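You operate a simulated robot arm through the tools that you are given. There is no shell and no other tool.

You run a simulated two-armed robot. Do the job below in one go: nothing can be reset, and whatever is moved stays where it is left.

JOB
Screw the blue screen plug home evenly and check the picture is steady.
Fine: take the white screw half way, the yellow one home, then the white one home; switch the computer on last and leave it on.
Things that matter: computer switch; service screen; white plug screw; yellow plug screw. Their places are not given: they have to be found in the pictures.

The check looks at the end state, three seconds after you hand in, the way a careful person would. Anything else that was tipped, shoved, dropped, spilled or broken makes it a failure.

ROBOT AND FRAMES
Two 7-joint arms with two-finger parallel grippers on one trunk that stands fixed in place. Base frame: the origin is at the foot of the trunk, x ahead of it, y to its left, z up. Readings come in mm, degrees, newtons and seconds.
The left shoulder is at [50, 177, 1179], the right one opposite. With the tool pointing down near the work surface each hand reaches from about 220 to 700 mm from the base axis, measured 20 degrees to its own side. Payload 3.43 kg a hand.
Tool frame (each hand has its own): the origin (TCP) lies between the finger pads and is the grasp point; the fingertips stand 34 mm ahead of it; z points along the fingers, y is the line along which they close. The gripper opens to 128 mm. The fingers are 24 mm wide and 12 mm thick; the gripper's body (48 by 130 mm) begins 96 mm behind the TCP.
Orientation is told as [roll, pitch, yaw] about the base's x, y, z axes, in that order, counted from this pose: with the fingers straight down and closing along the base's y, the tool's x points along the base's -x, its y along +y and its z along -z.

CONTROLS
- The arms move only by the tool step_arm. It takes "left_moves", "right_moves" or both (then of equal length, played together; a hand with none holds still); each is a list that holds one entry, the list of rows, each a list of 7 numbers: the shift along the tool's x, y, z in cm, then the turn, a rotation vector about the tool's x, y, z in degrees, then the finger opening in cm, from 0 to 12.8. In form: [[[dx, dy, dz, rx, ry, rz, hand], ...]]. A call has 1 to 20 rows; each row is the pose to reach, as a shift and turn from the pose commanded when the call began, along the tool's axes at that moment. Rows are played at 5 a second. More than 50 mm and 8.6 degrees between two rows, or a gripper value outside its range, and nothing of the call is played. A pose out of reach is approached as far as the arm can. The call stops where the force on the tool passes 50 N (or 10 N more than at its start, if that is more) or the arm is blocked; 0.2 s more then pass. The fingers move at their own pace (about 108 mm/s each) and stop on an object; they squeeze with about 21 N. The grip force told is the motor's: it shows also when the fingers shut on nothing. Time passes only in rows, and 0.2 s behind the last, so rows that repeat a pose let the fingers close. It gives the time, the measured TCP pose, the force on the tool (base axes), the opening and the grip force at its end, in the units of the frame above (readings bear some noise), with the torque about the TCP (base axes, N m) and any sound that the robot's microphone picked up, and new pictures: "views" is both (left out), scene, wrist or none (wrist: the cameras of the hands that moved).
- Cameras (640 x 400 px; columns grow to the right, rows downward): "scene" is now at [134.9, -60.1, 1338.7]; the picture's right is [-0.69, -0.73, 0.00], its down [-0.44, 0.42, -0.80] and it looks along [0.58, -0.55, -0.60] (base axes); focal length 301 px, centre (320, 200). "left" rides on the left gripper at [76, 11, -160] in its tool frame; the picture's right is [-0.15, 0.99, 0.00], its down [-0.88, -0.13, -0.46] and it looks along [-0.45, -0.07, 0.89] (tool axes); focal length 234 px, centre (320, 200). "right" rides on the right gripper at [76, -11, -160] in its tool frame; the picture's right is [0.15, 0.99, 0.00], its down [-0.88, 0.13, -0.46] and it looks along [-0.45, 0.07, 0.89] (tool axes); focal length 234 px, centre (320, 200).
- move_column(by): slides the trunk up (or, below 0, down) by that many mm; the arms and the scene camera ride with it, the base frame stays. It gives what a move gives, with no picture.
- aim_head(pan, tilt): turns the head with the scene camera to pan (to the left, within 80 degrees either way) and tilt (down, from -29 to 69), counted from straight ahead of the robot. It gives what a move gives, and a new picture of the scene camera.
- probe_pixels(camera, pixels): for up to 12 pixels [column, row] of the newest picture of that camera ("zoom" is the newest enlarged one), the place [x, y, z] in the base frame of the surface seen there, good to about 2 mm. The clock stands still meanwhile.
- close_up(camera, box): a new picture of the part [left, top, right, bottom] of that camera's present view, enlarged. The clock stands still meanwhile.
- job_done(): hands the job in; it is judged then, once.

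Leave the grippers open and the arms clear of the work at the hand-in unless told otherwise.

The tools are called after ">>>" by a JSON object that holds its "api" and its "payload". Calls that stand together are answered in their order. step_arm: Moves the arms, as the interface text tells. Its arguments: {"type":"object","properties":{"left_moves":{"type":"array","items":{"type":"array","items":{"type":"array","items":{"type":"number"}}}},"right_moves":{"type":"array","items":{"type":"array","items":{"type":"array","items":{"type":"number"}}}},"views":{"type":"string","enum":["both","scene","wrist","none"]}},"required":[]} The other tools are called the same way: move_column (by) moves the trunk up or down; aim_head (pan, tilt) turns the head that bears the scene camera; probe_pixels (camera, pixels) gives the place of the surface under pixels of a picture; close_up (camera, box) takes an enlarged picture of a part of a camera's view; job_done () hands the job in.

At the start:

```text
time_s: 0.0
left_tcp_pos: [372.2, -37.2, 1071.3]
left_ee_rot: [0.0, 0.1, 0.0]
left_force: [-0.4, 0.9, -0.3]
left_torque: [0.01, 0.0, -0.03]
left_gripper_width: 128.0
left_finger_force: 0.0
right_tcp_pos: [255.1, -357.8, 1069.0]
right_ee_rot: [0.0, 0.1, -0.1]
right_force: [-0.3, 0.1, 1.3]
right_torque: [-0.02, 0.02, 0.01]
right_gripper_width: 127.9
right_finger_force: 0.0
trunk travel left (down, up): [-350.0, 51.0]
head pan, tilt (commanded): [-43.3, 37.2]
```

scene: 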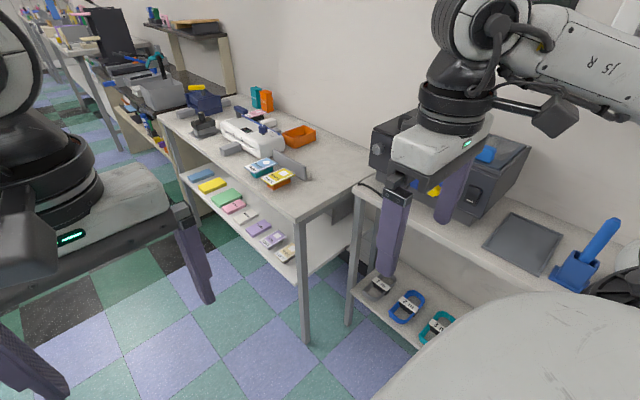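
right: 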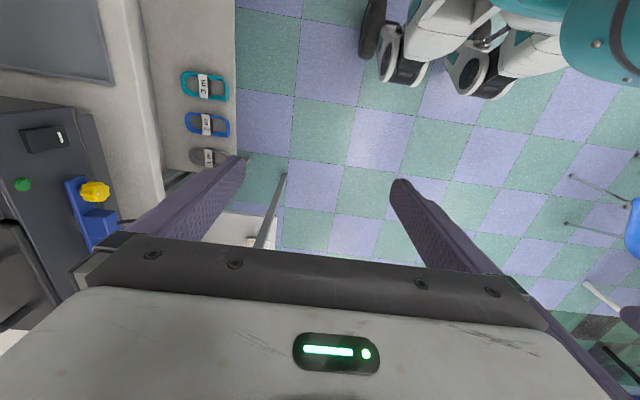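
left: 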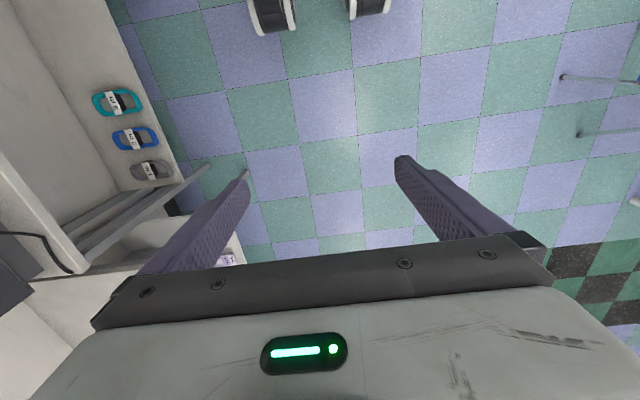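

The scene shows a dark computer box on the right-hand bench (about columns 370-530, rows 100-220) with a blue plug and a yellow screw, partly behind the right arm. I'll enlarge that area and the right wrist camera's view of it.

>>> {"api": "close_up", "payload": {"camera": "scene", "box": [350, 90, 550, 230]}}

>>> {"api": "close_up", "payload": {"camera": "right", "box": [0, 80, 200, 340]}}

```text
2.86 times, centred on (450, 160) of scene
```

zoom: 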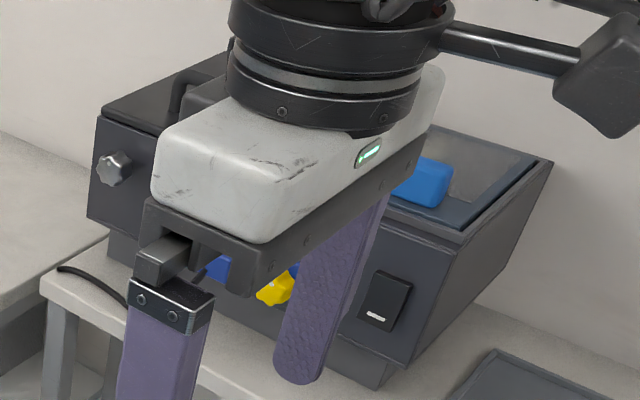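

```text
1.54 times, centred on (100, 210) of right
```

zoom: 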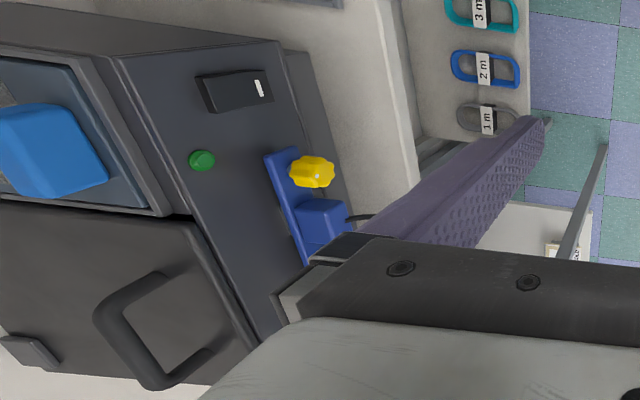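

The blue plug is on the computer's front face, with a yellow screw, a rocker switch and a green button. The white screw is hidden. I'll probe what is visible to get the layout.

>>> {"api": "probe_pixels", "payload": {"camera": "right", "pixels": [[95, 192], [72, 185], [85, 205], [98, 245], [97, 222], [23, 184], [45, 138], [60, 136], [100, 165], [10, 110], [60, 230], [175, 190]]}}

>>> {"api": "probe_pixels", "payload": {"camera": "scene", "pixels": [[385, 150], [470, 198], [475, 192], [435, 188], [420, 183], [378, 120], [470, 216], [530, 150], [487, 152], [440, 205], [376, 170], [520, 240]]}}

```text
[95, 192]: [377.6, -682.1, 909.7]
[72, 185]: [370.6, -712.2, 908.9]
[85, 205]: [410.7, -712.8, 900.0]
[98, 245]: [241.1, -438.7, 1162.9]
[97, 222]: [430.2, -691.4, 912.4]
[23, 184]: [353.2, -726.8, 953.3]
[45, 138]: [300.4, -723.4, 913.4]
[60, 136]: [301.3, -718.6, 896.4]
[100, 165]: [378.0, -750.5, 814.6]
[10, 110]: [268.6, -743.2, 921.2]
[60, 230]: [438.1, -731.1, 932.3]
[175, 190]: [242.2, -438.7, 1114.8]
```

```text
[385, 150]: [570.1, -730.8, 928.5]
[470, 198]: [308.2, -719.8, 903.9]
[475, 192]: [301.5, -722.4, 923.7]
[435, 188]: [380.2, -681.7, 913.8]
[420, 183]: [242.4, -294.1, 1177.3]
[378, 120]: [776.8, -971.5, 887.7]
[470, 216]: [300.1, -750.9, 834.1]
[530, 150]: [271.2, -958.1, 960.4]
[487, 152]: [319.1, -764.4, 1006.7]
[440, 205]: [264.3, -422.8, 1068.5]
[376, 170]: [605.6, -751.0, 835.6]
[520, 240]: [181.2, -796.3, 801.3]
```

The front face sits near y = -725 and faces +y. The yellow screw is near (378, -682, 910) and the rocker near (301, -722, 913). I'll turn the head toward the right bench, then straight ahead, to find the screen and any obstacles.

>>> {"api": "aim_head", "payload": {"pan": -70, "tilt": 30}}

>>> {"api": "aim_head", "payload": {"pan": 20, "tilt": 35}}

```text
time_s: 0.9
left_tcp_pos: [369.9, -36.9, 1071.0]
left_ee_rot: [0.0, -0.1, 0.0]
left_force: [-0.4, -0.2, 0.0]
left_torque: [-0.01, 0.0, 0.01]
left_gripper_width: 128.4
left_finger_force: 0.1
right_tcp_pos: [256.8, -357.6, 1070.5]
right_ee_rot: [0.0, 0.0, 0.0]
right_force: [0.3, 0.5, 0.1]
right_torque: [0.01, 0.0, 0.04]
right_gripper_width: 128.0
right_finger_force: 0.1
trunk travel left (down, up): [-350.0, 51.0]
head pan, tilt (commanded): [-70.0, 30.0]
```

scene: 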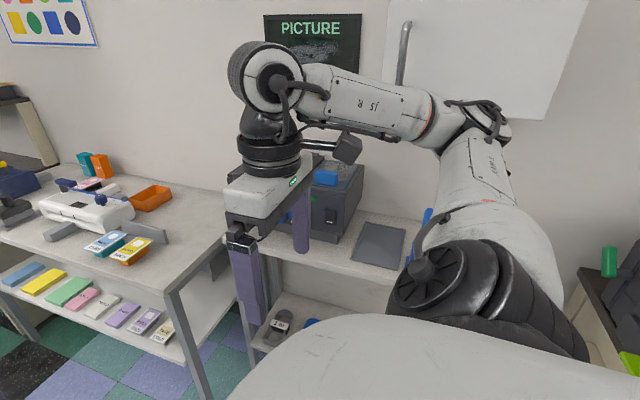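

```text
time_s: 2.6
left_tcp_pos: [370.5, -37.7, 1070.4]
left_ee_rot: [-0.1, 0.0, 0.1]
left_force: [0.0, -0.1, 0.6]
left_torque: [-0.01, -0.01, 0.02]
left_gripper_width: 127.9
left_finger_force: 0.1
right_tcp_pos: [256.0, -357.7, 1069.3]
right_ee_rot: [0.0, 0.1, 0.0]
right_force: [-0.2, -0.3, -0.1]
right_torque: [0.0, 0.0, 0.01]
right_gripper_width: 127.8
right_finger_force: 0.0
trunk travel left (down, up): [-350.0, 51.0]
head pan, tilt (commanded): [20.0, 35.0]
```

scene: 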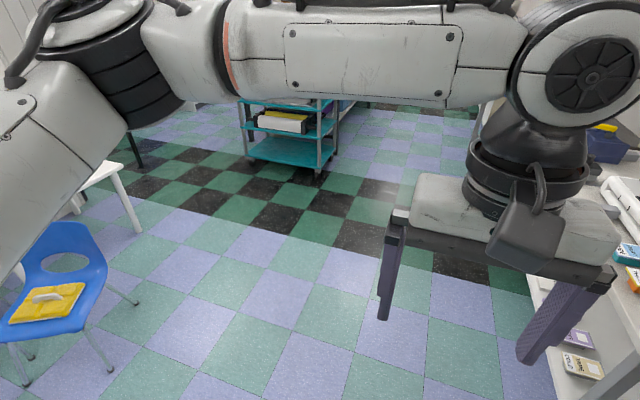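

The service screen ("PICTURE …") hangs on the wall above the computer. To the left there is only floor within reach, so I'll move the left arm 22 cm left to clear space.

>>> {"api": "step_arm", "payload": {"left_moves": [[[0, 3, 0, 0, 0, 0, 12.8], [0, 6, 0, 0, 0, 0, 12.8], [0, 9, 0, 0, 0, 0, 12.8], [0, 12, 0, 0, 0, 0, 12.8], [0, 15, 0, 0, 0, 0, 12.8], [0, 18, 0, 0, 0, 0, 12.8], [0, 20, 0, 0, 0, 0, 12.8], [0, 22, 0, 0, 0, 0, 12.8]]], "views": "none"}}

>>> {"api": "aim_head", "payload": {"pan": -62, "tilt": 25}}

>>> {"api": "close_up", "payload": {"camera": "scene", "box": [200, 0, 440, 150]}}

```text
time_s: 4.4
left_tcp_pos: [370.7, 183.9, 1071.9]
left_ee_rot: [0.0, 0.0, 0.0]
left_force: [0.7, 0.3, 0.1]
left_torque: [-0.01, 0.01, 0.03]
left_gripper_width: 128.0
left_finger_force: 0.1
right_tcp_pos: [257.2, -357.5, 1070.2]
right_ee_rot: [-0.1, 0.0, -0.1]
right_force: [0.3, -0.2, 0.8]
right_torque: [-0.04, -0.03, -0.01]
right_gripper_width: 127.9
right_finger_force: 0.2
trunk travel left (down, up): [-350.0, 51.0]
head pan, tilt (commanded): [20.0, 35.0]
```

```text
time_s: 5.9
left_tcp_pos: [369.1, 183.3, 1072.1]
left_ee_rot: [0.0, 0.0, 0.1]
left_force: [-0.2, -0.7, 0.1]
left_torque: [-0.02, 0.03, -0.04]
left_gripper_width: 127.8
left_finger_force: 0.1
right_tcp_pos: [258.4, -357.2, 1070.0]
right_ee_rot: [0.0, 0.0, 0.0]
right_force: [-0.1, -0.6, 0.7]
right_torque: [0.01, 0.01, -0.01]
right_gripper_width: 128.1
right_finger_force: 0.0
trunk travel left (down, up): [-350.0, 51.0]
head pan, tilt (commanded): [-62.0, 25.0]
```

scene: 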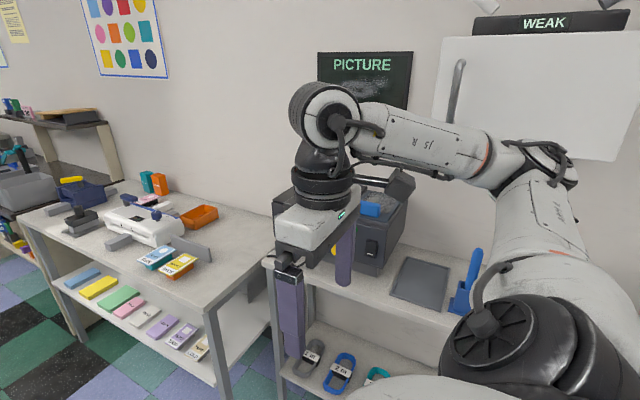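

```text
2.67 times, centred on (320, 75) of scene
```

zoom: 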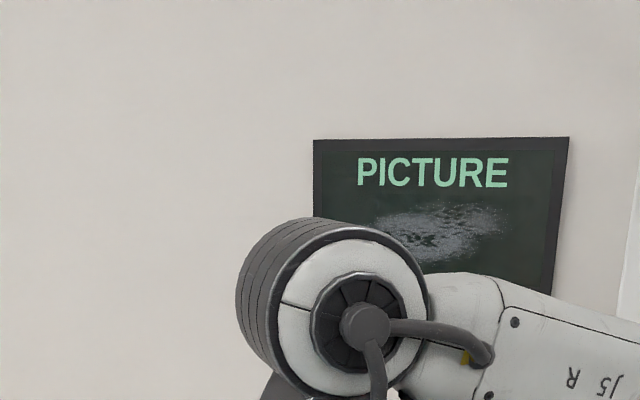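

The screen on the wall shows "PICTURE" over static. A separate bar to its right reads "WEAK". I'll swing the right hand so its fingers point horizontally at the computer's face (along -y), staying well short of it at around y = -480.

>>> {"api": "step_arm", "payload": {"right_moves": [[[-0.9, -0.5, 0.3, 7.5, 0, 0, 12.8], [-1.9, -1, 0.6, 15, 0, 0, 12.8], [-2.8, -2, 1, 22.5, 0, 0, 12.8], [-3.8, -3, 1.5, 30, 0, 0, 12.8], [-4.7, -4, 2, 37.5, 0, 0, 12.8], [-5.6, -5, 2.5, 45, 0, 0, 12.8], [-6.6, -6, 3, 52.5, 0, 0, 12.8], [-7.5, -7, 4, 60, 0, 0, 12.8], [-8.5, -8, 5, 67.5, 0, 0, 12.8], [-9.4, -9, 6, 75, 0, 0, 12.8], [-10.4, -10, 7, 82.5, 0, 0, 12.8], [-11.3, -11, 7, 90, 0, 0, 12.8], [-11.3, -11, 7, 90, 0, 0, 12.8]]], "views": "both"}}

```text
time_s: 8.7
left_tcp_pos: [369.6, 183.5, 1071.3]
left_ee_rot: [0.0, 0.0, 0.0]
left_force: [-0.4, -0.4, -0.3]
left_torque: [0.0, 0.01, -0.04]
left_gripper_width: 128.2
left_finger_force: 0.1
right_tcp_pos: [469.4, -499.9, 944.6]
right_ee_rot: [-89.9, 0.0, 0.1]
right_force: [0.0, 0.3, -0.3]
right_torque: [-0.01, 0.0, 0.01]
right_gripper_width: 128.0
right_finger_force: 0.0
right hand out of reach, approached as far as the arm can: row 1, 2, 10, 11, 12, 13
trunk travel left (down, up): [-350.0, 51.0]
head pan, tilt (commanded): [-62.0, 25.0]
```

scene: 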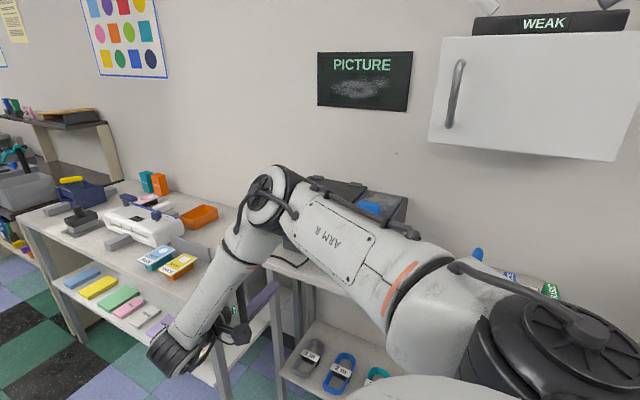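
right: 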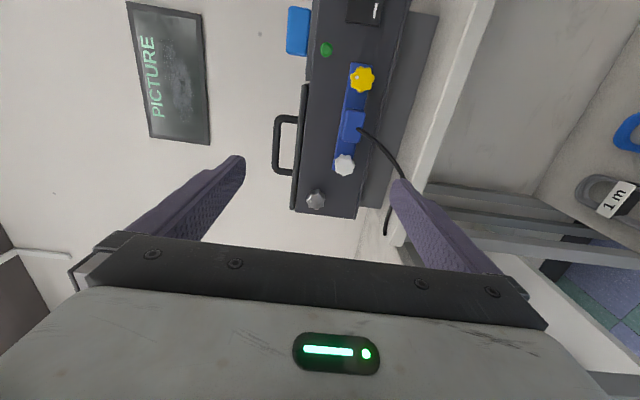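

The hand now points at the face. The right wrist view shows the yellow screw (362,78), the white screw (344,165), a grey knob (316,200), the green button (326,49) and the rocker switch (365,10). I'll probe these and enlarge the panel.

>>> {"api": "probe_pixels", "payload": {"camera": "right", "pixels": [[362, 78], [344, 165], [316, 200], [326, 49], [363, 8], [377, 12], [352, 125], [357, 97], [340, 150], [330, 120], [346, 200], [310, 100]]}}

>>> {"api": "close_up", "payload": {"camera": "right", "box": [270, 0, 440, 220]}}

>>> {"api": "close_up", "payload": {"camera": "scene", "box": [300, 0, 640, 170]}}

```text
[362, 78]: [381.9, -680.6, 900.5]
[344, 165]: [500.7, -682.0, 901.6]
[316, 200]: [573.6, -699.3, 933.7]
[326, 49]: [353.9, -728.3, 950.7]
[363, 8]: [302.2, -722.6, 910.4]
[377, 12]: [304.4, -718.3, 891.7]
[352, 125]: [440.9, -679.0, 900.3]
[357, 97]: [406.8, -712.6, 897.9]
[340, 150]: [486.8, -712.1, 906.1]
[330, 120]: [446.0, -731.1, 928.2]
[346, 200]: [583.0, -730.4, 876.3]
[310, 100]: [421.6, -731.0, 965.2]
```

```text
1.82 times, centred on (355, 110) of right
```

zoom: 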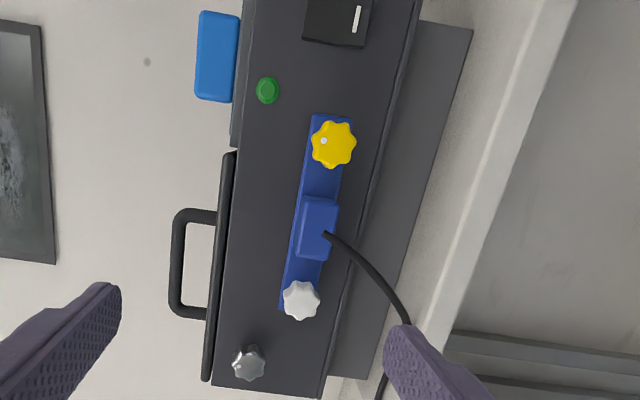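

```text
1.88 times, centred on (470, 85) of scene
```

zoom: 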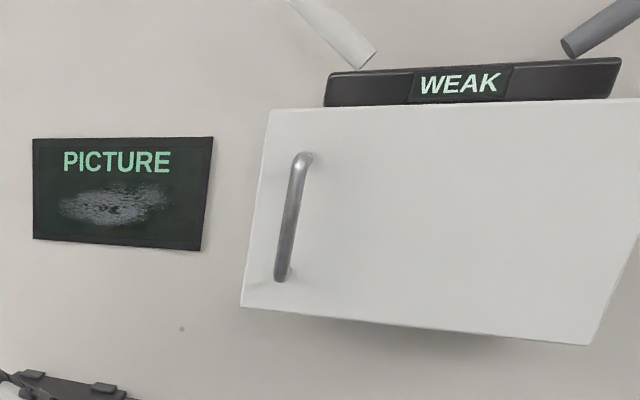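

The layout is now clear:
- Yellow screw face: about (382, -681, 901)
- White screw face: about (501, -682, 902)
- Plug plate: y ≈ -712
- Panel: y ≈ -731

Next I'll probe the elbow and forearm, the bench edge, and the plate and knob edges for clearances.

>>> {"api": "probe_pixels", "payload": {"camera": "scene", "pixels": [[265, 195], [240, 240], [200, 310], [180, 358], [237, 320], [270, 292], [300, 255], [320, 285], [345, 190], [420, 262], [330, 215], [280, 262]]}}

>>> {"api": "probe_pixels", "payload": {"camera": "right", "pixels": [[440, 100], [470, 40], [425, 150], [400, 180], [400, 100], [355, 63], [336, 172], [370, 90], [342, 178], [352, 162], [360, 110], [346, 140]]}}

```text
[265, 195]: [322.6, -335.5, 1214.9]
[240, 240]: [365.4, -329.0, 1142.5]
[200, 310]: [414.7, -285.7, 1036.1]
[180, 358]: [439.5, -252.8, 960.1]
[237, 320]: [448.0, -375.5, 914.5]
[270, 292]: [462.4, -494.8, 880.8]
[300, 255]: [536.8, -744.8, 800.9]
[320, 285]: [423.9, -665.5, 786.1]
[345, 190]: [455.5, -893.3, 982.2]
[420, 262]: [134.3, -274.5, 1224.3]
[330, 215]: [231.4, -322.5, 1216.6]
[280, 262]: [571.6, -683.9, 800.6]
```

```text
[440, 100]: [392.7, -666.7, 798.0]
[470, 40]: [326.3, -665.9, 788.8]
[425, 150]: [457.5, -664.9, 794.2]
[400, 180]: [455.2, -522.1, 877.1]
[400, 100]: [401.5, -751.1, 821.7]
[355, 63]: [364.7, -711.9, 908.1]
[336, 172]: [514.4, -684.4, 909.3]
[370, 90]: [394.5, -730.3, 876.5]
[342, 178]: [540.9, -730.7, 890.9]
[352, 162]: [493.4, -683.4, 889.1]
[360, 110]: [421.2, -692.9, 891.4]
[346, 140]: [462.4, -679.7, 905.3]
```

The bench front edge is at y ≈ -665, so the gripper body stays off the bench when it grips. The last pose was out of reach, so I'll make a small 1 cm forward move to learn where the commanded pose actually is.

>>> {"api": "step_arm", "payload": {"right_moves": [[[0, 0, 0.5, 0, 0, 0, 12.8], [0, 0, 1, 0, 0, 0, 12.8], [0, 0, 1, 0, 0, 0, 12.8]]], "views": "none"}}

```text
time_s: 9.5
left_tcp_pos: [369.5, 183.7, 1072.3]
left_ee_rot: [0.0, 0.0, 0.0]
left_force: [-1.1, 0.7, -0.6]
left_torque: [0.01, 0.0, 0.01]
left_gripper_width: 128.1
left_finger_force: 0.1
right_tcp_pos: [471.7, -509.7, 942.3]
right_ee_rot: [-90.0, -0.1, 0.0]
right_force: [-0.1, 0.5, -0.2]
right_torque: [0.0, -0.01, -0.04]
right_gripper_width: 128.1
right_finger_force: 0.1
trunk travel left (down, up): [-350.0, 51.0]
head pan, tilt (commanded): [-62.0, 25.0]
```

The commanded pose tracks the reached one. I'll move to a stand-off in front of the white screw, around (501, -600, 902), and look closely.

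>>> {"api": "step_arm", "payload": {"right_moves": [[[-0.6, 0.8, 1.8, 0, 0, 0, 10], [-1.2, 1.6, 3.6, 0, 0, 0, 8], [-1.8, 2.4, 5.4, 0, 0, 0, 8], [-2.4, 3.2, 7.2, 0, 0, 0, 8], [-3.0, 4.1, 9.0, 0, 0, 0, 8], [-3.0, 4.1, 9.0, 0, 0, 0, 8]]], "views": "both"}}

>>> {"api": "close_up", "payload": {"camera": "right", "box": [220, 0, 460, 200]}}

```text
time_s: 10.9
left_tcp_pos: [369.4, 183.2, 1071.8]
left_ee_rot: [0.0, -0.1, -0.1]
left_force: [-0.3, -1.8, 0.1]
left_torque: [-0.02, 0.0, -0.01]
left_gripper_width: 128.2
left_finger_force: 0.0
right_tcp_pos: [503.2, -601.6, 900.3]
right_ee_rot: [-90.0, 0.0, -0.1]
right_force: [0.7, -0.1, -0.5]
right_torque: [-0.01, 0.0, 0.02]
right_gripper_width: 80.1
right_finger_force: 0.1
trunk travel left (down, up): [-350.0, 51.0]
head pan, tilt (commanded): [-62.0, 25.0]
```

scene: 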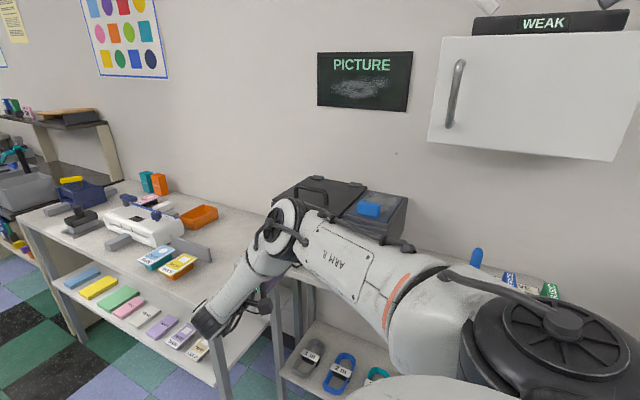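
right: 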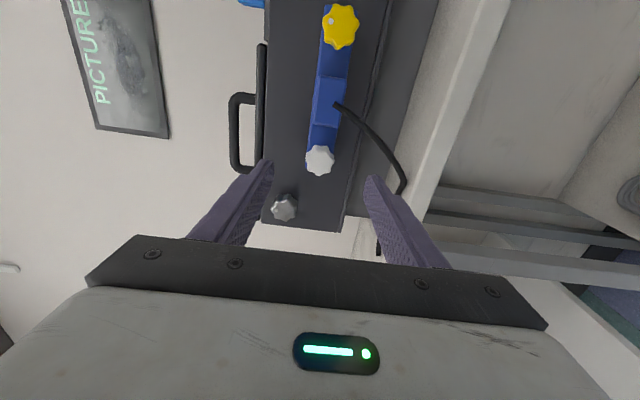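

```text
2.00 times, centred on (340, 100) of right
```

zoom: 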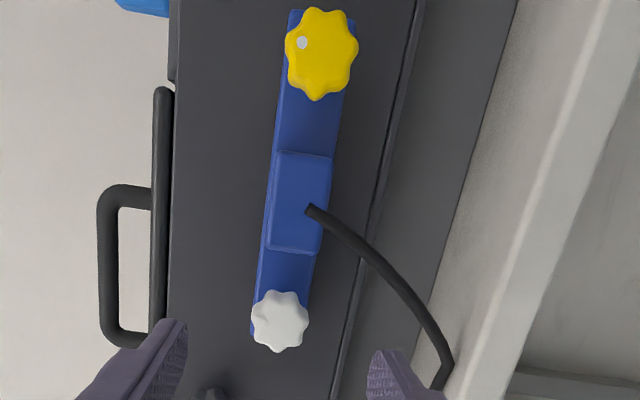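

The screws look clear, but a black cable leaves the plug block and curves down toward the white-screw side. I'll probe the knob centres, their edges and the cable path.

>>> {"api": "probe_pixels", "payload": {"camera": "zoom", "pixels": [[280, 321], [280, 297], [255, 320], [304, 323], [285, 347], [322, 53], [346, 238], [390, 287], [427, 335], [449, 362], [436, 385], [300, 43]]}}

>>> {"api": "probe_pixels", "payload": {"camera": "zoom", "pixels": [[322, 15], [290, 55], [353, 55], [320, 95], [300, 200], [282, 155], [320, 160], [270, 245], [316, 250], [256, 305], [262, 200], [340, 100]]}}

```text
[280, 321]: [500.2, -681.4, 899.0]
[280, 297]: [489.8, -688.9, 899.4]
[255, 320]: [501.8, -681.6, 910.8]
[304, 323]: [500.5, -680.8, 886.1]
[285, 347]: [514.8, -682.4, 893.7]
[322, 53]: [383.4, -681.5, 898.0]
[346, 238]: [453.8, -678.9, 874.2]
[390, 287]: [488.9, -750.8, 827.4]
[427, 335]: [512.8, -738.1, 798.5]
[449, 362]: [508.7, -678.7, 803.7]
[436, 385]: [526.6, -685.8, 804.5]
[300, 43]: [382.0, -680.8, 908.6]
```

```text
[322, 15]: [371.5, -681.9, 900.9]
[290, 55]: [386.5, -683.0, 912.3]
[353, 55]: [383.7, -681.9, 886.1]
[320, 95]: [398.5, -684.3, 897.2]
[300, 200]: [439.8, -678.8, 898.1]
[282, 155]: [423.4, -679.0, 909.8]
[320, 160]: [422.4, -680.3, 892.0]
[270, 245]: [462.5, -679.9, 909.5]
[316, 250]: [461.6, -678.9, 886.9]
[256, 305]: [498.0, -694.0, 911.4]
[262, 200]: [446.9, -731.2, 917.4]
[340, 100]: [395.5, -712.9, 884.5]
```

The knobs are about 30 mm across, centred near (500, -681, 898) and (383, -681, 898). The block spans x 422–462, and the cable hangs low enough to stay clear. To judge what half way means, I want to see the gap behind the knobs. I'll close the fingers, back off and tilt the hand to look down on the plug.

>>> {"api": "step_arm", "payload": {"right_moves": [[[1, -1, -2, -6, 0, 0, 4], [2.5, -2.5, -3, -13.5, 0, 0, 0], [4, -4, -3, -21, 0, 0, 0], [5.5, -5.5, -2.5, -28.5, 0, 0, 0], [7, -7, -2, -36, 0, 0, 0], [8.5, -8.5, -1.5, -43.5, 0, 0, 0], [10, -9.5, -1, -51, 0, 0, 0], [11.5, -10.5, -0.5, -58, 0, 0, 0], [12.2, -10.5, 0.3, -60, 0, 0, 0], [12.2, -10.5, 0.3, -60, 0, 0, 0]]], "views": "both"}}

>>> {"api": "close_up", "payload": {"camera": "right", "box": [200, 60, 440, 220]}}

```text
time_s: 13.1
left_tcp_pos: [369.4, 183.2, 1072.5]
left_ee_rot: [0.0, 0.1, 0.0]
left_force: [1.2, -0.8, -0.3]
left_torque: [0.01, 0.07, 0.0]
left_gripper_width: 128.0
left_finger_force: 0.1
right_tcp_pos: [380.3, -602.3, 1005.3]
right_ee_rot: [-29.9, -0.1, 0.0]
right_force: [0.2, -0.2, 0.5]
right_torque: [-0.01, 0.02, 0.01]
right_gripper_width: 0.0
right_finger_force: 21.4
trunk travel left (down, up): [-350.0, 51.0]
head pan, tilt (commanded): [-62.0, 25.0]
```

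scene: 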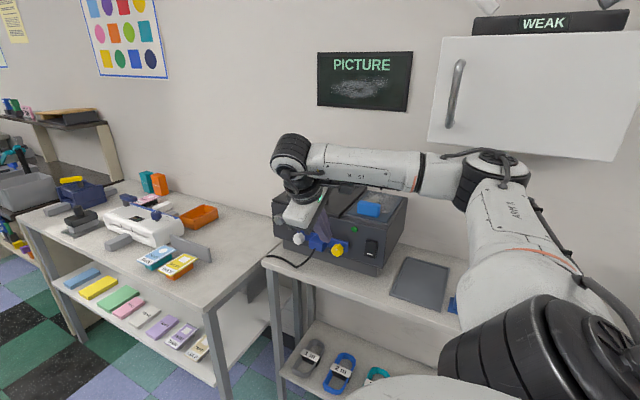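
right: 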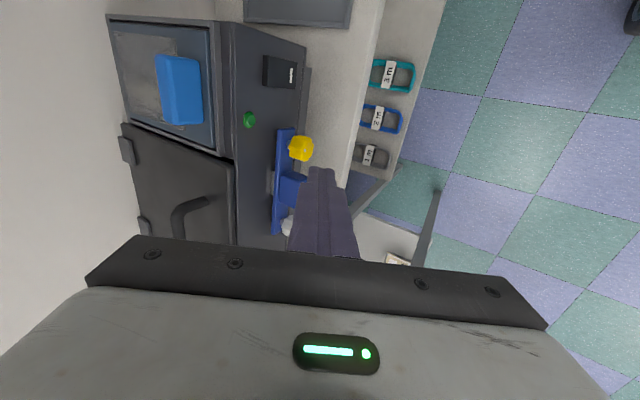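

```text
2.50 times, centred on (320, 140) of right
```

zoom: 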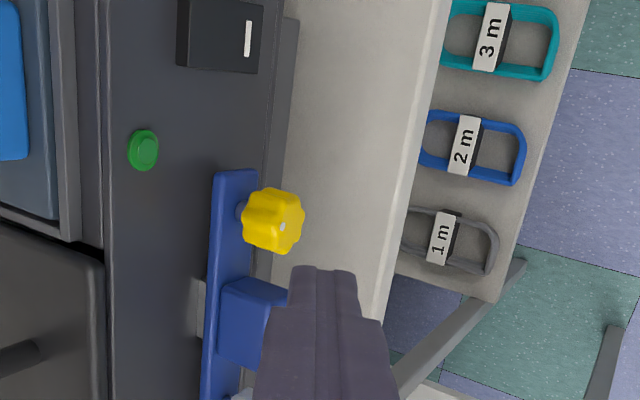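

This view shows daylight behind the blue plate and a short shank between the yellow knob and the plate. I'll enlarge further and measure those gaps.

>>> {"api": "close_up", "payload": {"camera": "right", "box": [260, 115, 340, 215]}}

>>> {"api": "close_up", "payload": {"camera": "scene", "box": [270, 190, 390, 290]}}

```text
4.00 times, centred on (300, 165) of right
```

zoom: 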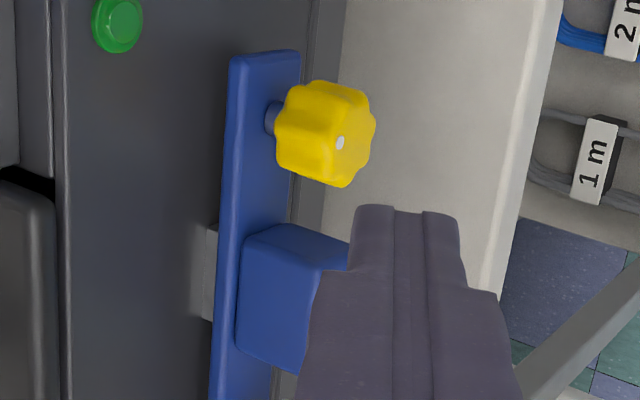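

```text
4.00 times, centred on (330, 240) of scene
```

zoom: 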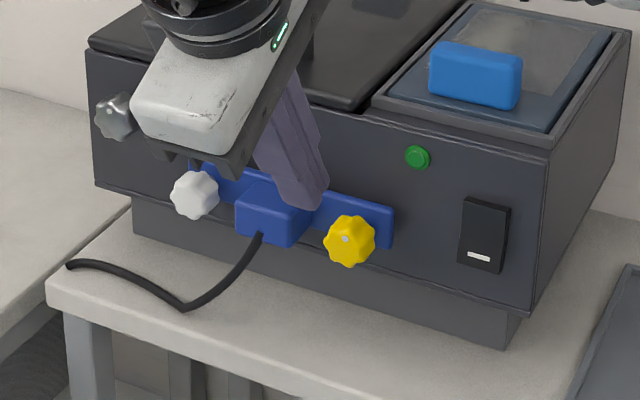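

I'll probe across the gap in the right camera: panel, grey socket, plate edge, plate face, shank, knob rear and knob front.

>>> {"api": "probe_pixels", "payload": {"camera": "right", "pixels": [[268, 152], [271.5, 180], [272.5, 190], [278, 170], [279.5, 150], [285, 158], [288, 144], [290.5, 140], [296, 140], [305, 150.5], [281, 130], [274, 170]]}}

>>> {"api": "close_up", "payload": {"camera": "scene", "box": [340, 230, 400, 270]}}

```text
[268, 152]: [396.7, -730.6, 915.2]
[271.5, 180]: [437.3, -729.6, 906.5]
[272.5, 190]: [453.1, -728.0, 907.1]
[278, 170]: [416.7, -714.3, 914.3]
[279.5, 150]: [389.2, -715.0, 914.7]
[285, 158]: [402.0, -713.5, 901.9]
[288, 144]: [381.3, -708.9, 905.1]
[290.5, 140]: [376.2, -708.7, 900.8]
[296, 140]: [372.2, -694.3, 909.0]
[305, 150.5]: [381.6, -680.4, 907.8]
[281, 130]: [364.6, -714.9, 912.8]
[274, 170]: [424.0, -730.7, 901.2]
```

```text
10.00 times, centred on (370, 250) of scene
```

zoom: 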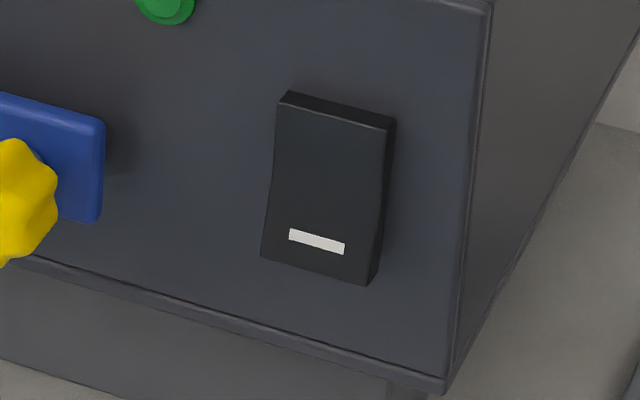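

The plate face is at y ≈ -713, the panel at -731, and the knob rear at about -709, so roughly 10 mm of travel remains. The rocker at (370,250) has a white bar on its lower half. I'll probe its profile to see which half is pressed in.

>>> {"api": "probe_pixels", "payload": {"camera": "zoom", "pixels": [[330, 118], [325, 140], [320, 160], [318, 180], [316, 200], [314, 220], [312, 245], [310, 262], [345, 108], [420, 200], [240, 180], [345, 270]]}}

>>> {"api": "close_up", "payload": {"camera": "right", "box": [235, 50, 315, 130]}}

```text
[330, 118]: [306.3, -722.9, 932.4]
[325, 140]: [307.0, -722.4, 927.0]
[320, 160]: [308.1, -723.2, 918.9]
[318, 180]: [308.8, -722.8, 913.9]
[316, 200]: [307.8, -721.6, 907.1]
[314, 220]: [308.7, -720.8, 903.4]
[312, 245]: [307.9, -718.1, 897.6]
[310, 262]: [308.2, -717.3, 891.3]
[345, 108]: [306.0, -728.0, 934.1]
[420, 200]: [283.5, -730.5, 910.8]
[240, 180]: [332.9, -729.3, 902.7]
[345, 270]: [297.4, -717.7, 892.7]
```

```text
5.00 times, centred on (275, 90) of right
```

zoom: 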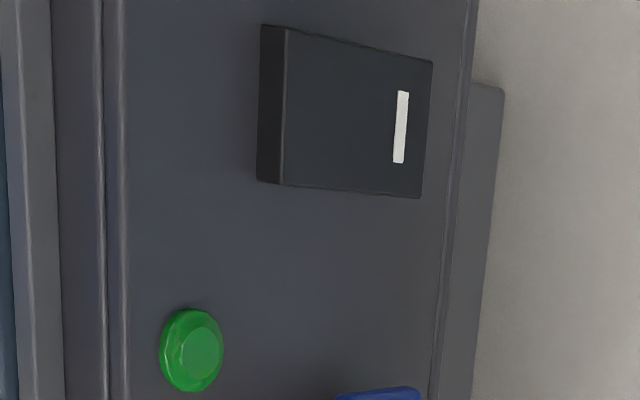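

The lower (marked) half of the rocker stands out at y -717 and the upper half is pressed in at -723, so I read it as off. Turning it on means pressing the lower half later. Now I'll bring the hand back to the horizontal stand-off in front of the white screw.

>>> {"api": "step_arm", "payload": {"right_moves": [[[-1.5, 1.38, 0.65, 7.5, 0, 0, 0], [-3, 2.77, 1.29, 15, 0, 0, 0], [-4.5, 4.15, 1.94, 22.5, 0, 0, 0], [-6, 5.53, 2.58, 30, 0, 0, 0], [-7.5, 5.53, 4.23, 37.5, 0, 0, 2], [-9, 5.53, 5.88, 45, 0, 0, 4], [-10.5, 5.52, 7.52, 52.5, 0, 0, 5], [-12, 5.52, 9.17, 60, 0, 0, 5], [-12, 5.52, 9.17, 60, 0, 0, 5]]], "views": "none"}}

>>> {"api": "step_arm", "payload": {"right_moves": [[[0, 0, 0, 0, 0, -8, 5], [0, 0, 0, 0, 0, -16, 5], [0, 0, 0, 0, 0, -24, 5], [0, 0, 0, 0, 0, -32, 5], [0, 0, 0, 0, 0, -40, 5], [0, 0, 0, 0, 0, -48, 5], [0, 0, 0, 0, 0, -56, 5], [0, 0, 0, 0, 0, -64, 5], [0, 0, 0, 0, 0, -72, 5], [0, 0, 0, 0, 0, -80, 5], [0, 0, 0, 0, 0, -88, 5], [0, 0, 0, 0, 0, -90, 5]]], "views": "both"}}

```text
time_s: 15.1
left_tcp_pos: [370.3, 182.6, 1071.9]
left_ee_rot: [0.0, 0.0, -0.1]
left_force: [-0.1, 0.5, 0.0]
left_torque: [0.0, 0.01, 0.03]
left_gripper_width: 127.6
left_finger_force: 0.0
right_tcp_pos: [502.3, -600.6, 900.3]
right_ee_rot: [-90.1, -0.1, 0.0]
right_force: [-0.4, -0.3, -0.4]
right_torque: [0.01, 0.0, -0.05]
right_gripper_width: 50.2
right_finger_force: 0.1
trunk travel left (down, up): [-350.0, 51.0]
head pan, tilt (commanded): [-62.0, 25.0]
```

```text
time_s: 17.7
left_tcp_pos: [369.4, 182.9, 1073.1]
left_ee_rot: [0.0, 0.0, 0.0]
left_force: [0.1, -0.7, -0.2]
left_torque: [0.01, -0.02, 0.02]
left_gripper_width: 127.9
left_finger_force: 0.1
right_tcp_pos: [328.9, -501.9, 802.9]
right_ee_rot: [-76.4, 80.1, 12.9]
right_force: [0.3, -0.4, -0.9]
right_torque: [-0.03, -0.02, 0.02]
right_gripper_width: 50.4
right_finger_force: 0.0
right hand out of reach, approached as far as the arm can: row 6, 7, 8, 9, 10, 11, 12
trunk travel left (down, up): [-350.0, 51.0]
head pan, tilt (commanded): [-62.0, 25.0]
```

scene: 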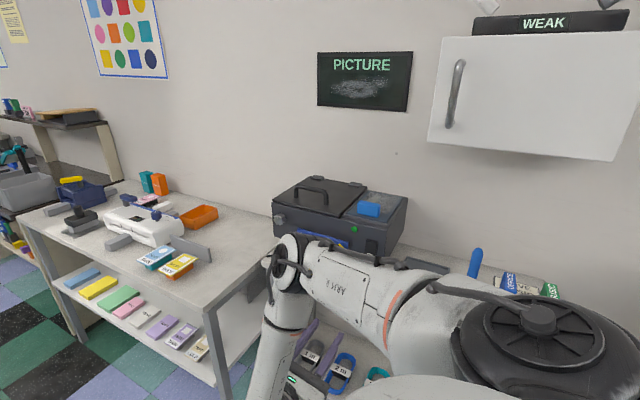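
right: 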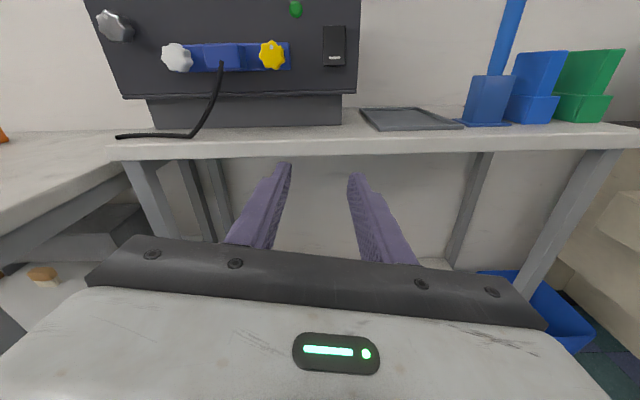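

That pre-turn was out of reach past about -40°, so the arm drifted to a low position clear of everything. No force registered. The front view shows the panel well. I'll return to an upright stand-off near (450, -540, 900) and try the other turning range in free air.

>>> {"api": "step_arm", "payload": {"right_moves": [[[0.77, -1.36, 0.33, 0, 0, 8, 5], [1.53, -2.72, 0.66, 0, 0, 16, 5], [2.3, -4.08, 1.0, 0, 0, 24, 5], [3.06, -5.44, 1.32, 0, 0, 32, 5], [3.83, -6.8, 1.65, 0, 0, 40, 5], [4.6, -8.16, 2.0, 0, 0, 48, 5], [5.36, -9.52, 2.3, 0, 0, 56, 5], [6.13, -10.88, 2.64, 0, 0, 64, 5], [6.9, -12.24, 3.0, 0, 0, 72, 5], [7.66, -13.6, 3.3, 0, 0, 80, 5], [7.66, -13.6, 3.3, 0, 0, 80, 5]]], "views": "scene"}}

```text
time_s: 20.1
left_tcp_pos: [369.2, 182.8, 1072.2]
left_ee_rot: [-0.1, 0.0, 0.1]
left_force: [0.9, 0.4, -0.2]
left_torque: [-0.03, 0.01, 0.0]
left_gripper_width: 128.3
left_finger_force: 0.1
right_tcp_pos: [439.2, -536.4, 894.9]
right_ee_rot: [-87.7, 0.0, -0.5]
right_force: [0.1, 0.1, -0.2]
right_torque: [0.01, 0.0, 0.01]
right_gripper_width: 49.9
right_finger_force: 0.0
trunk travel left (down, up): [-350.0, 51.0]
head pan, tilt (commanded): [-62.0, 25.0]
```

scene: 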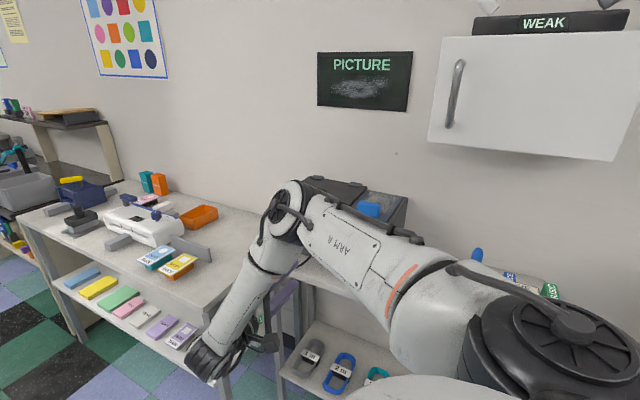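

I'm back upright at (439, -536, 895). I'll correct the 2.3° tilt, move in front of the white screw at y ≈ -590, and test turning positively to +48° in free air.

>>> {"api": "step_arm", "payload": {"right_moves": [[[-2, -0.1, 1.5, 1, 0, 0, 5], [-4, -0.2, 3.5, 2.3, 0, 0, 5], [-6.2, -0.3, 5.4, 2.3, 0, 0, 5], [-6.2, -0.3, 5.4, 2.3, 0, 0, 5]]], "views": "none"}}

>>> {"api": "step_arm", "payload": {"right_moves": [[[0, 0, 0, 0, 0, 8, 5], [0, 0, 0, 0, 0, 16, 5], [0, 0, 0, 0, 0, 24, 5], [0, 0, 0, 0, 0, 32, 5], [0, 0, 0, 0, 0, 40, 5], [0, 0, 0, 0, 0, 48, 5], [0, 0, 0, 0, 0, 48, 5]]], "views": "both"}}

```text
time_s: 21.1
left_tcp_pos: [369.3, 183.5, 1072.9]
left_ee_rot: [-0.1, 0.0, 0.0]
left_force: [1.0, 0.4, 0.4]
left_torque: [0.01, 0.0, 0.0]
left_gripper_width: 128.4
left_finger_force: 0.1
right_tcp_pos: [499.4, -591.1, 896.1]
right_ee_rot: [-90.0, 0.2, -0.4]
right_force: [0.1, -0.3, 0.3]
right_torque: [0.0, 0.01, 0.01]
right_gripper_width: 50.0
right_finger_force: 0.0
trunk travel left (down, up): [-350.0, 51.0]
head pan, tilt (commanded): [-62.0, 25.0]
```

```text
time_s: 22.7
left_tcp_pos: [369.3, 182.7, 1073.4]
left_ee_rot: [0.0, -0.1, 0.1]
left_force: [-0.3, -0.4, -1.1]
left_torque: [-0.04, -0.01, -0.01]
left_gripper_width: 128.0
left_finger_force: 0.1
right_tcp_pos: [500.4, -591.3, 896.0]
right_ee_rot: [-90.0, -47.8, -0.5]
right_force: [-0.8, -0.6, -0.4]
right_torque: [0.02, 0.02, -0.03]
right_gripper_width: 50.0
right_finger_force: 0.1
trunk travel left (down, up): [-350.0, 51.0]
head pan, tilt (commanded): [-62.0, 25.0]
```

scene: 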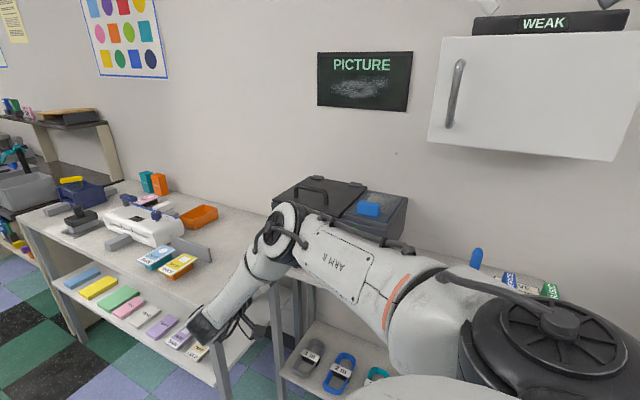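
right: 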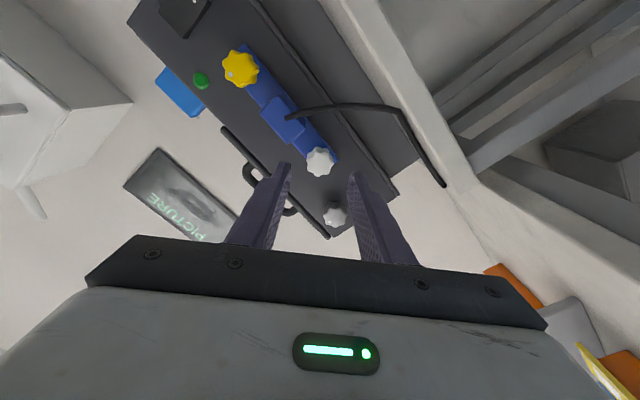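

Turning to +48° held position well, and the white knob sits centred between the fingers. I'll continue the free-air test to about +100°.

>>> {"api": "step_arm", "payload": {"right_moves": [[[0, 0, 0, 0, 0, 8, 5], [0, 0, 0, 0, 0, 16, 5], [0, 0, 0, 0, 0, 24, 5], [0, 0, 0, 0, 0, 32, 5], [0, 0, 0, 0, 0, 40, 5], [0, 0, 0, 0, 0, 48, 5], [0, 0, 0, 0, 0, 52, 5]]], "views": "none"}}

```text
time_s: 24.3
left_tcp_pos: [368.7, 182.9, 1072.4]
left_ee_rot: [0.0, -0.1, 0.0]
left_force: [-0.8, -0.4, -0.3]
left_torque: [-0.01, 0.01, 0.01]
left_gripper_width: 128.1
left_finger_force: 0.0
right_tcp_pos: [500.9, -592.4, 895.0]
right_ee_rot: [90.0, -80.1, 179.5]
right_force: [0.7, 0.0, 0.1]
right_torque: [-0.01, 0.0, -0.01]
right_gripper_width: 50.0
right_finger_force: 0.1
trunk travel left (down, up): [-350.0, 51.0]
head pan, tilt (commanded): [-62.0, 25.0]
```

+100° is reachable and the position held. I'll test on to about +156°.

>>> {"api": "step_arm", "payload": {"right_moves": [[[0, 0, 0, 0, 0, 8, 5], [0, 0, 0, 0, 0, 16, 5], [0, 0, 0, 0, 0, 24, 5], [0, 0, 0, 0, 0, 32, 5], [0, 0, 0, 0, 0, 40, 5], [0, 0, 0, 0, 0, 48, 5], [0, 0, 0, 0, 0, 56, 5]]], "views": "none"}}

```text
time_s: 25.9
left_tcp_pos: [368.8, 183.3, 1072.4]
left_ee_rot: [-0.1, 0.0, 0.0]
left_force: [0.8, -0.5, -0.8]
left_torque: [-0.03, -0.01, -0.01]
left_gripper_width: 128.0
left_finger_force: 0.1
right_tcp_pos: [500.4, -590.9, 895.5]
right_ee_rot: [90.0, -24.0, 179.4]
right_force: [-0.1, -0.1, -1.0]
right_torque: [-0.02, -0.01, -0.02]
right_gripper_width: 50.0
right_finger_force: 0.0
trunk travel left (down, up): [-350.0, 51.0]
head pan, tilt (commanded): [-62.0, 25.0]
```

+156° is also reachable, so the usable range is about -40° to +156°, roughly 190° per stroke. I'll turn back to about -36° in free air, ready to grip the white knob.

>>> {"api": "step_arm", "payload": {"right_moves": [[[0, 0, 0, 0, 0, -8, 5], [0, 0, 0, 0, 0, -16, 5], [0, 0, 0, 0, 0, -24, 5], [0, 0, 0, 0, 0, -32, 5], [0, 0, 0, 0, 0, -40, 5], [0, 0, 0, 0, 0, -48, 5], [0, 0, 0, 0, 0, -56, 5], [0, 0, 0, 0, 0, -64, 5], [0, 0, 0, 0, 0, -72, 5], [0, 0, 0, 0, 0, -80, 5], [0, 0, 0, 0, 0, -88, 5], [0, 0, 0, 0, 0, -96, 5], [0, 0, 0, 0, 0, -104, 5], [0, 0, 0, 0, 0, -112, 5], [0, 0, 0, 0, 0, -120, 5], [0, 0, 0, 0, 0, -128, 5], [0, 0, 0, 0, 0, -136, 5], [0, 0, 0, 0, 0, -144, 5], [0, 0, 0, 0, 0, -152, 5]]], "views": "none"}}

>>> {"api": "step_arm", "payload": {"right_moves": [[[0, 0, 0, 0, 0, -8, 5], [0, 0, 0, 0, 0, -16, 5], [0, 0, 0, 0, 0, -24, 5], [0, 0, 0, 0, 0, -32, 5], [0, 0, 0, 0, 0, -36, 5], [0, 0, 0, 0, 0, -36, 5]]], "views": "both"}}

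>>> {"api": "close_up", "payload": {"camera": "right", "box": [240, 80, 400, 200]}}

```text
time_s: 29.9
left_tcp_pos: [369.8, 183.1, 1072.6]
left_ee_rot: [0.1, 0.0, 0.0]
left_force: [0.2, -0.5, -0.4]
left_torque: [0.0, 0.0, -0.03]
left_gripper_width: 128.0
left_finger_force: 0.0
right_tcp_pos: [499.7, -591.6, 896.7]
right_ee_rot: [-90.0, -3.6, -0.5]
right_force: [0.7, -0.3, -1.1]
right_torque: [0.0, -0.03, 0.0]
right_gripper_width: 49.9
right_finger_force: 0.1
trunk travel left (down, up): [-350.0, 51.0]
head pan, tilt (commanded): [-62.0, 25.0]
```

```text
time_s: 31.3
left_tcp_pos: [369.6, 183.6, 1072.0]
left_ee_rot: [0.0, 0.1, 0.0]
left_force: [0.1, 0.1, -0.1]
left_torque: [-0.03, 0.0, -0.01]
left_gripper_width: 128.0
left_finger_force: 0.0
right_tcp_pos: [500.7, -590.3, 894.9]
right_ee_rot: [-90.1, 32.3, -0.5]
right_force: [0.4, 0.4, -0.4]
right_torque: [0.02, 0.0, -0.01]
right_gripper_width: 49.9
right_finger_force: 0.0
trunk travel left (down, up): [-350.0, 51.0]
head pan, tilt (commanded): [-62.0, 25.0]
```

scene: 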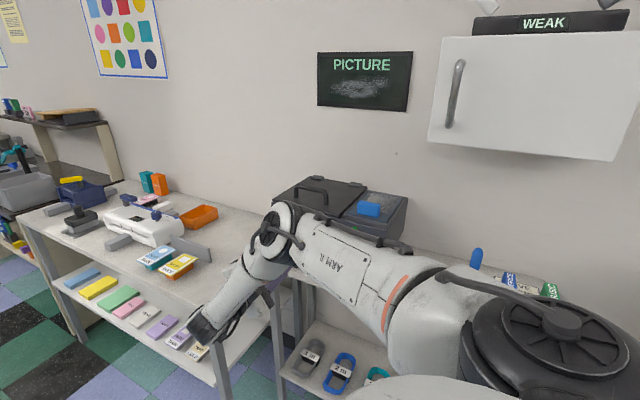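
right: 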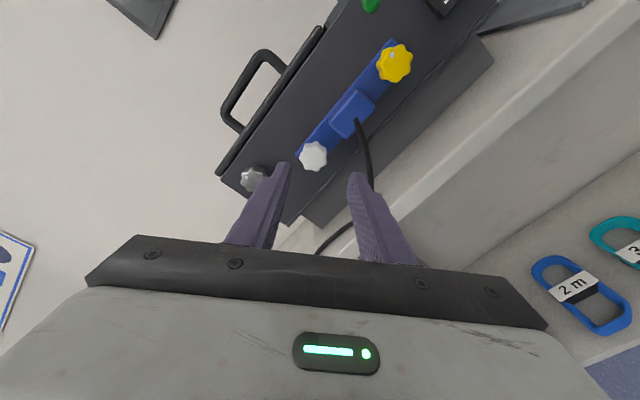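

```text
3.33 times, centred on (320, 140) of right
```

zoom: 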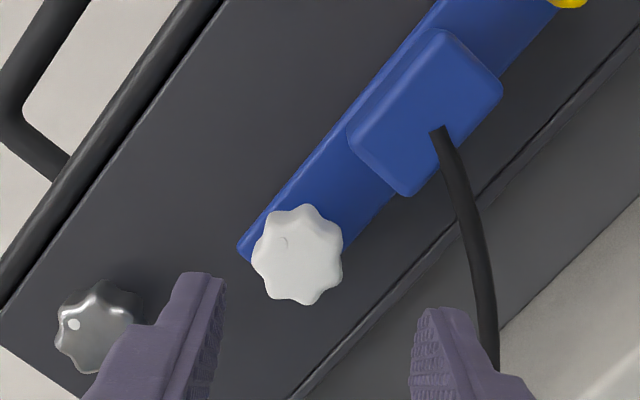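

The white knob fills (255–343, 205–305) in the zoom. I'll probe its edges to fix its centre before gripping, and probe the silver knob next to the upper finger.

>>> {"api": "probe_pixels", "payload": {"camera": "zoom", "pixels": [[298, 255], [259, 255], [338, 255], [295, 212], [300, 298], [270, 225], [328, 285], [285, 241], [90, 330], [110, 300], [470, 220], [488, 300]]}}

```text
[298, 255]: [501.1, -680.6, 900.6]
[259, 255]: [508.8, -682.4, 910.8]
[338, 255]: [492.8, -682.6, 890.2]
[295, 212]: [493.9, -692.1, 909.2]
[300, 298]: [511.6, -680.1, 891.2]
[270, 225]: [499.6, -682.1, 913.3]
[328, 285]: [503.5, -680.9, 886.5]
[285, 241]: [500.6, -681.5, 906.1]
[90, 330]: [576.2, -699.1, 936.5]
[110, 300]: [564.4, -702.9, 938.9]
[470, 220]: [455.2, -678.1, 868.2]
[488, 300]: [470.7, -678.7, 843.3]
```

The white knob centre is (501, -681, 900). I'll centre the hand (5 mm up) and slide the fingers in along -y, open 5 cm, until the tips are around y = -699. That is ahead of the plate at -713 and past the knob face.

>>> {"api": "step_arm", "payload": {"right_moves": [[[0.19, -0.48, 0, 0.27, -0.42, 0, 5], [0.19, -0.48, 1.5, 0.27, -0.42, 0, 5], [0.19, -0.48, 3, 0.27, -0.42, 0, 5], [0.19, -0.48, 4.5, 0.27, -0.42, 0, 5], [0.19, -0.48, 5.5, 0.27, -0.42, 0, 5], [0.19, -0.48, 6.5, 0.27, -0.42, 0, 5], [0.19, -0.48, 7.4, 0.27, -0.42, 0, 5], [0.19, -0.48, 7.4, 0.27, -0.42, 0, 5]]], "views": "both"}}

>>> {"api": "close_up", "payload": {"camera": "right", "box": [240, 80, 400, 200]}}

```text
time_s: 33.1
left_tcp_pos: [369.4, 182.5, 1072.6]
left_ee_rot: [0.0, -0.1, 0.0]
left_force: [0.7, -0.1, 0.0]
left_torque: [-0.04, -0.01, 0.01]
left_gripper_width: 128.0
left_finger_force: 0.1
right_tcp_pos: [499.5, -664.8, 901.0]
right_ee_rot: [-90.0, 32.1, 0.0]
right_force: [-0.5, -0.4, 0.3]
right_torque: [0.0, 0.02, -0.03]
right_gripper_width: 49.9
right_finger_force: 0.1
trunk travel left (down, up): [-350.0, 51.0]
head pan, tilt (commanded): [-62.0, 25.0]
```

scene: 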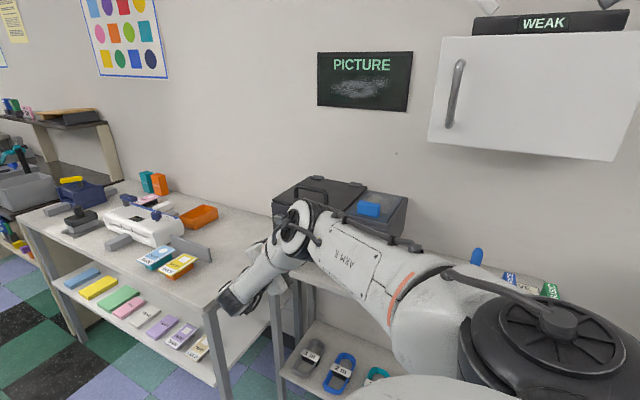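
right: 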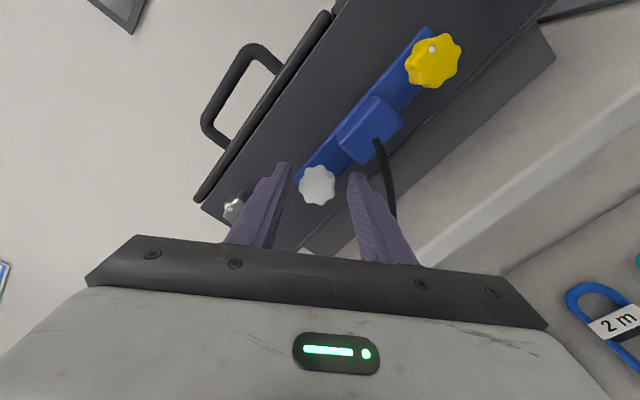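

```text
3.33 times, centred on (320, 140) of right
```

zoom: 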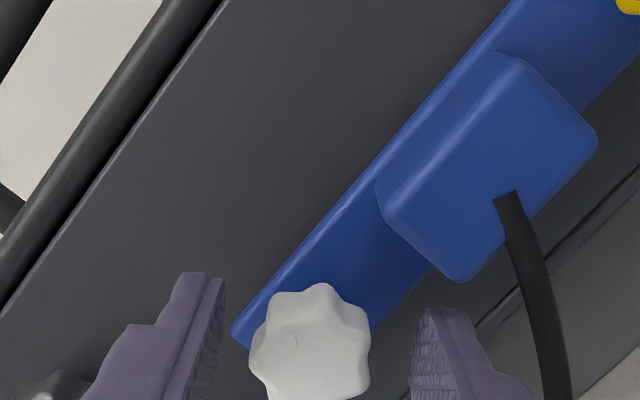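

The knob sits between the fingers, clear of the block and cable. Now I'll close gently on it, holding position.

>>> {"api": "step_arm", "payload": {"right_moves": [[[0, 0, 0, 0, 0, 0, 3.6], [0, 0, 0, 0, 0, 0, 2.5], [0, 0, 0, 0, 0, 0, 1.5], [0, 0, 0, 0, 0, 0, 1.5]]], "views": "wrist"}}

```text
time_s: 34.1
left_tcp_pos: [369.4, 182.9, 1071.7]
left_ee_rot: [0.0, 0.2, -0.1]
left_force: [0.2, 0.4, -0.7]
left_torque: [0.03, 0.01, 0.01]
left_gripper_width: 128.1
left_finger_force: 0.1
right_tcp_pos: [500.6, -664.4, 901.8]
right_ee_rot: [-90.1, 32.2, 0.1]
right_force: [7.6, -4.8, 7.5]
right_torque: [0.27, -0.04, -0.05]
right_gripper_width: 30.8
right_finger_force: 45.4
trunk travel left (down, up): [-350.0, 51.0]
head pan, tilt (commanded): [-62.0, 25.0]
```

right: 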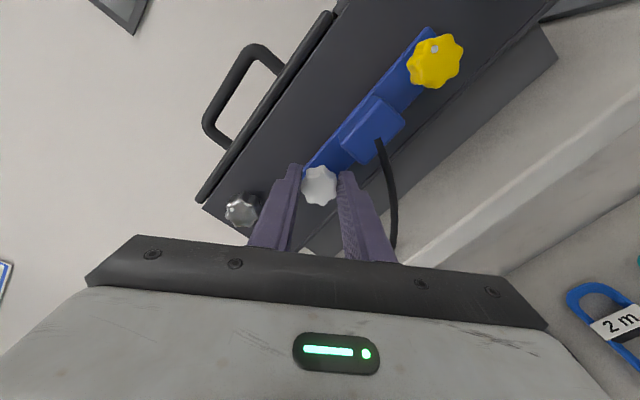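

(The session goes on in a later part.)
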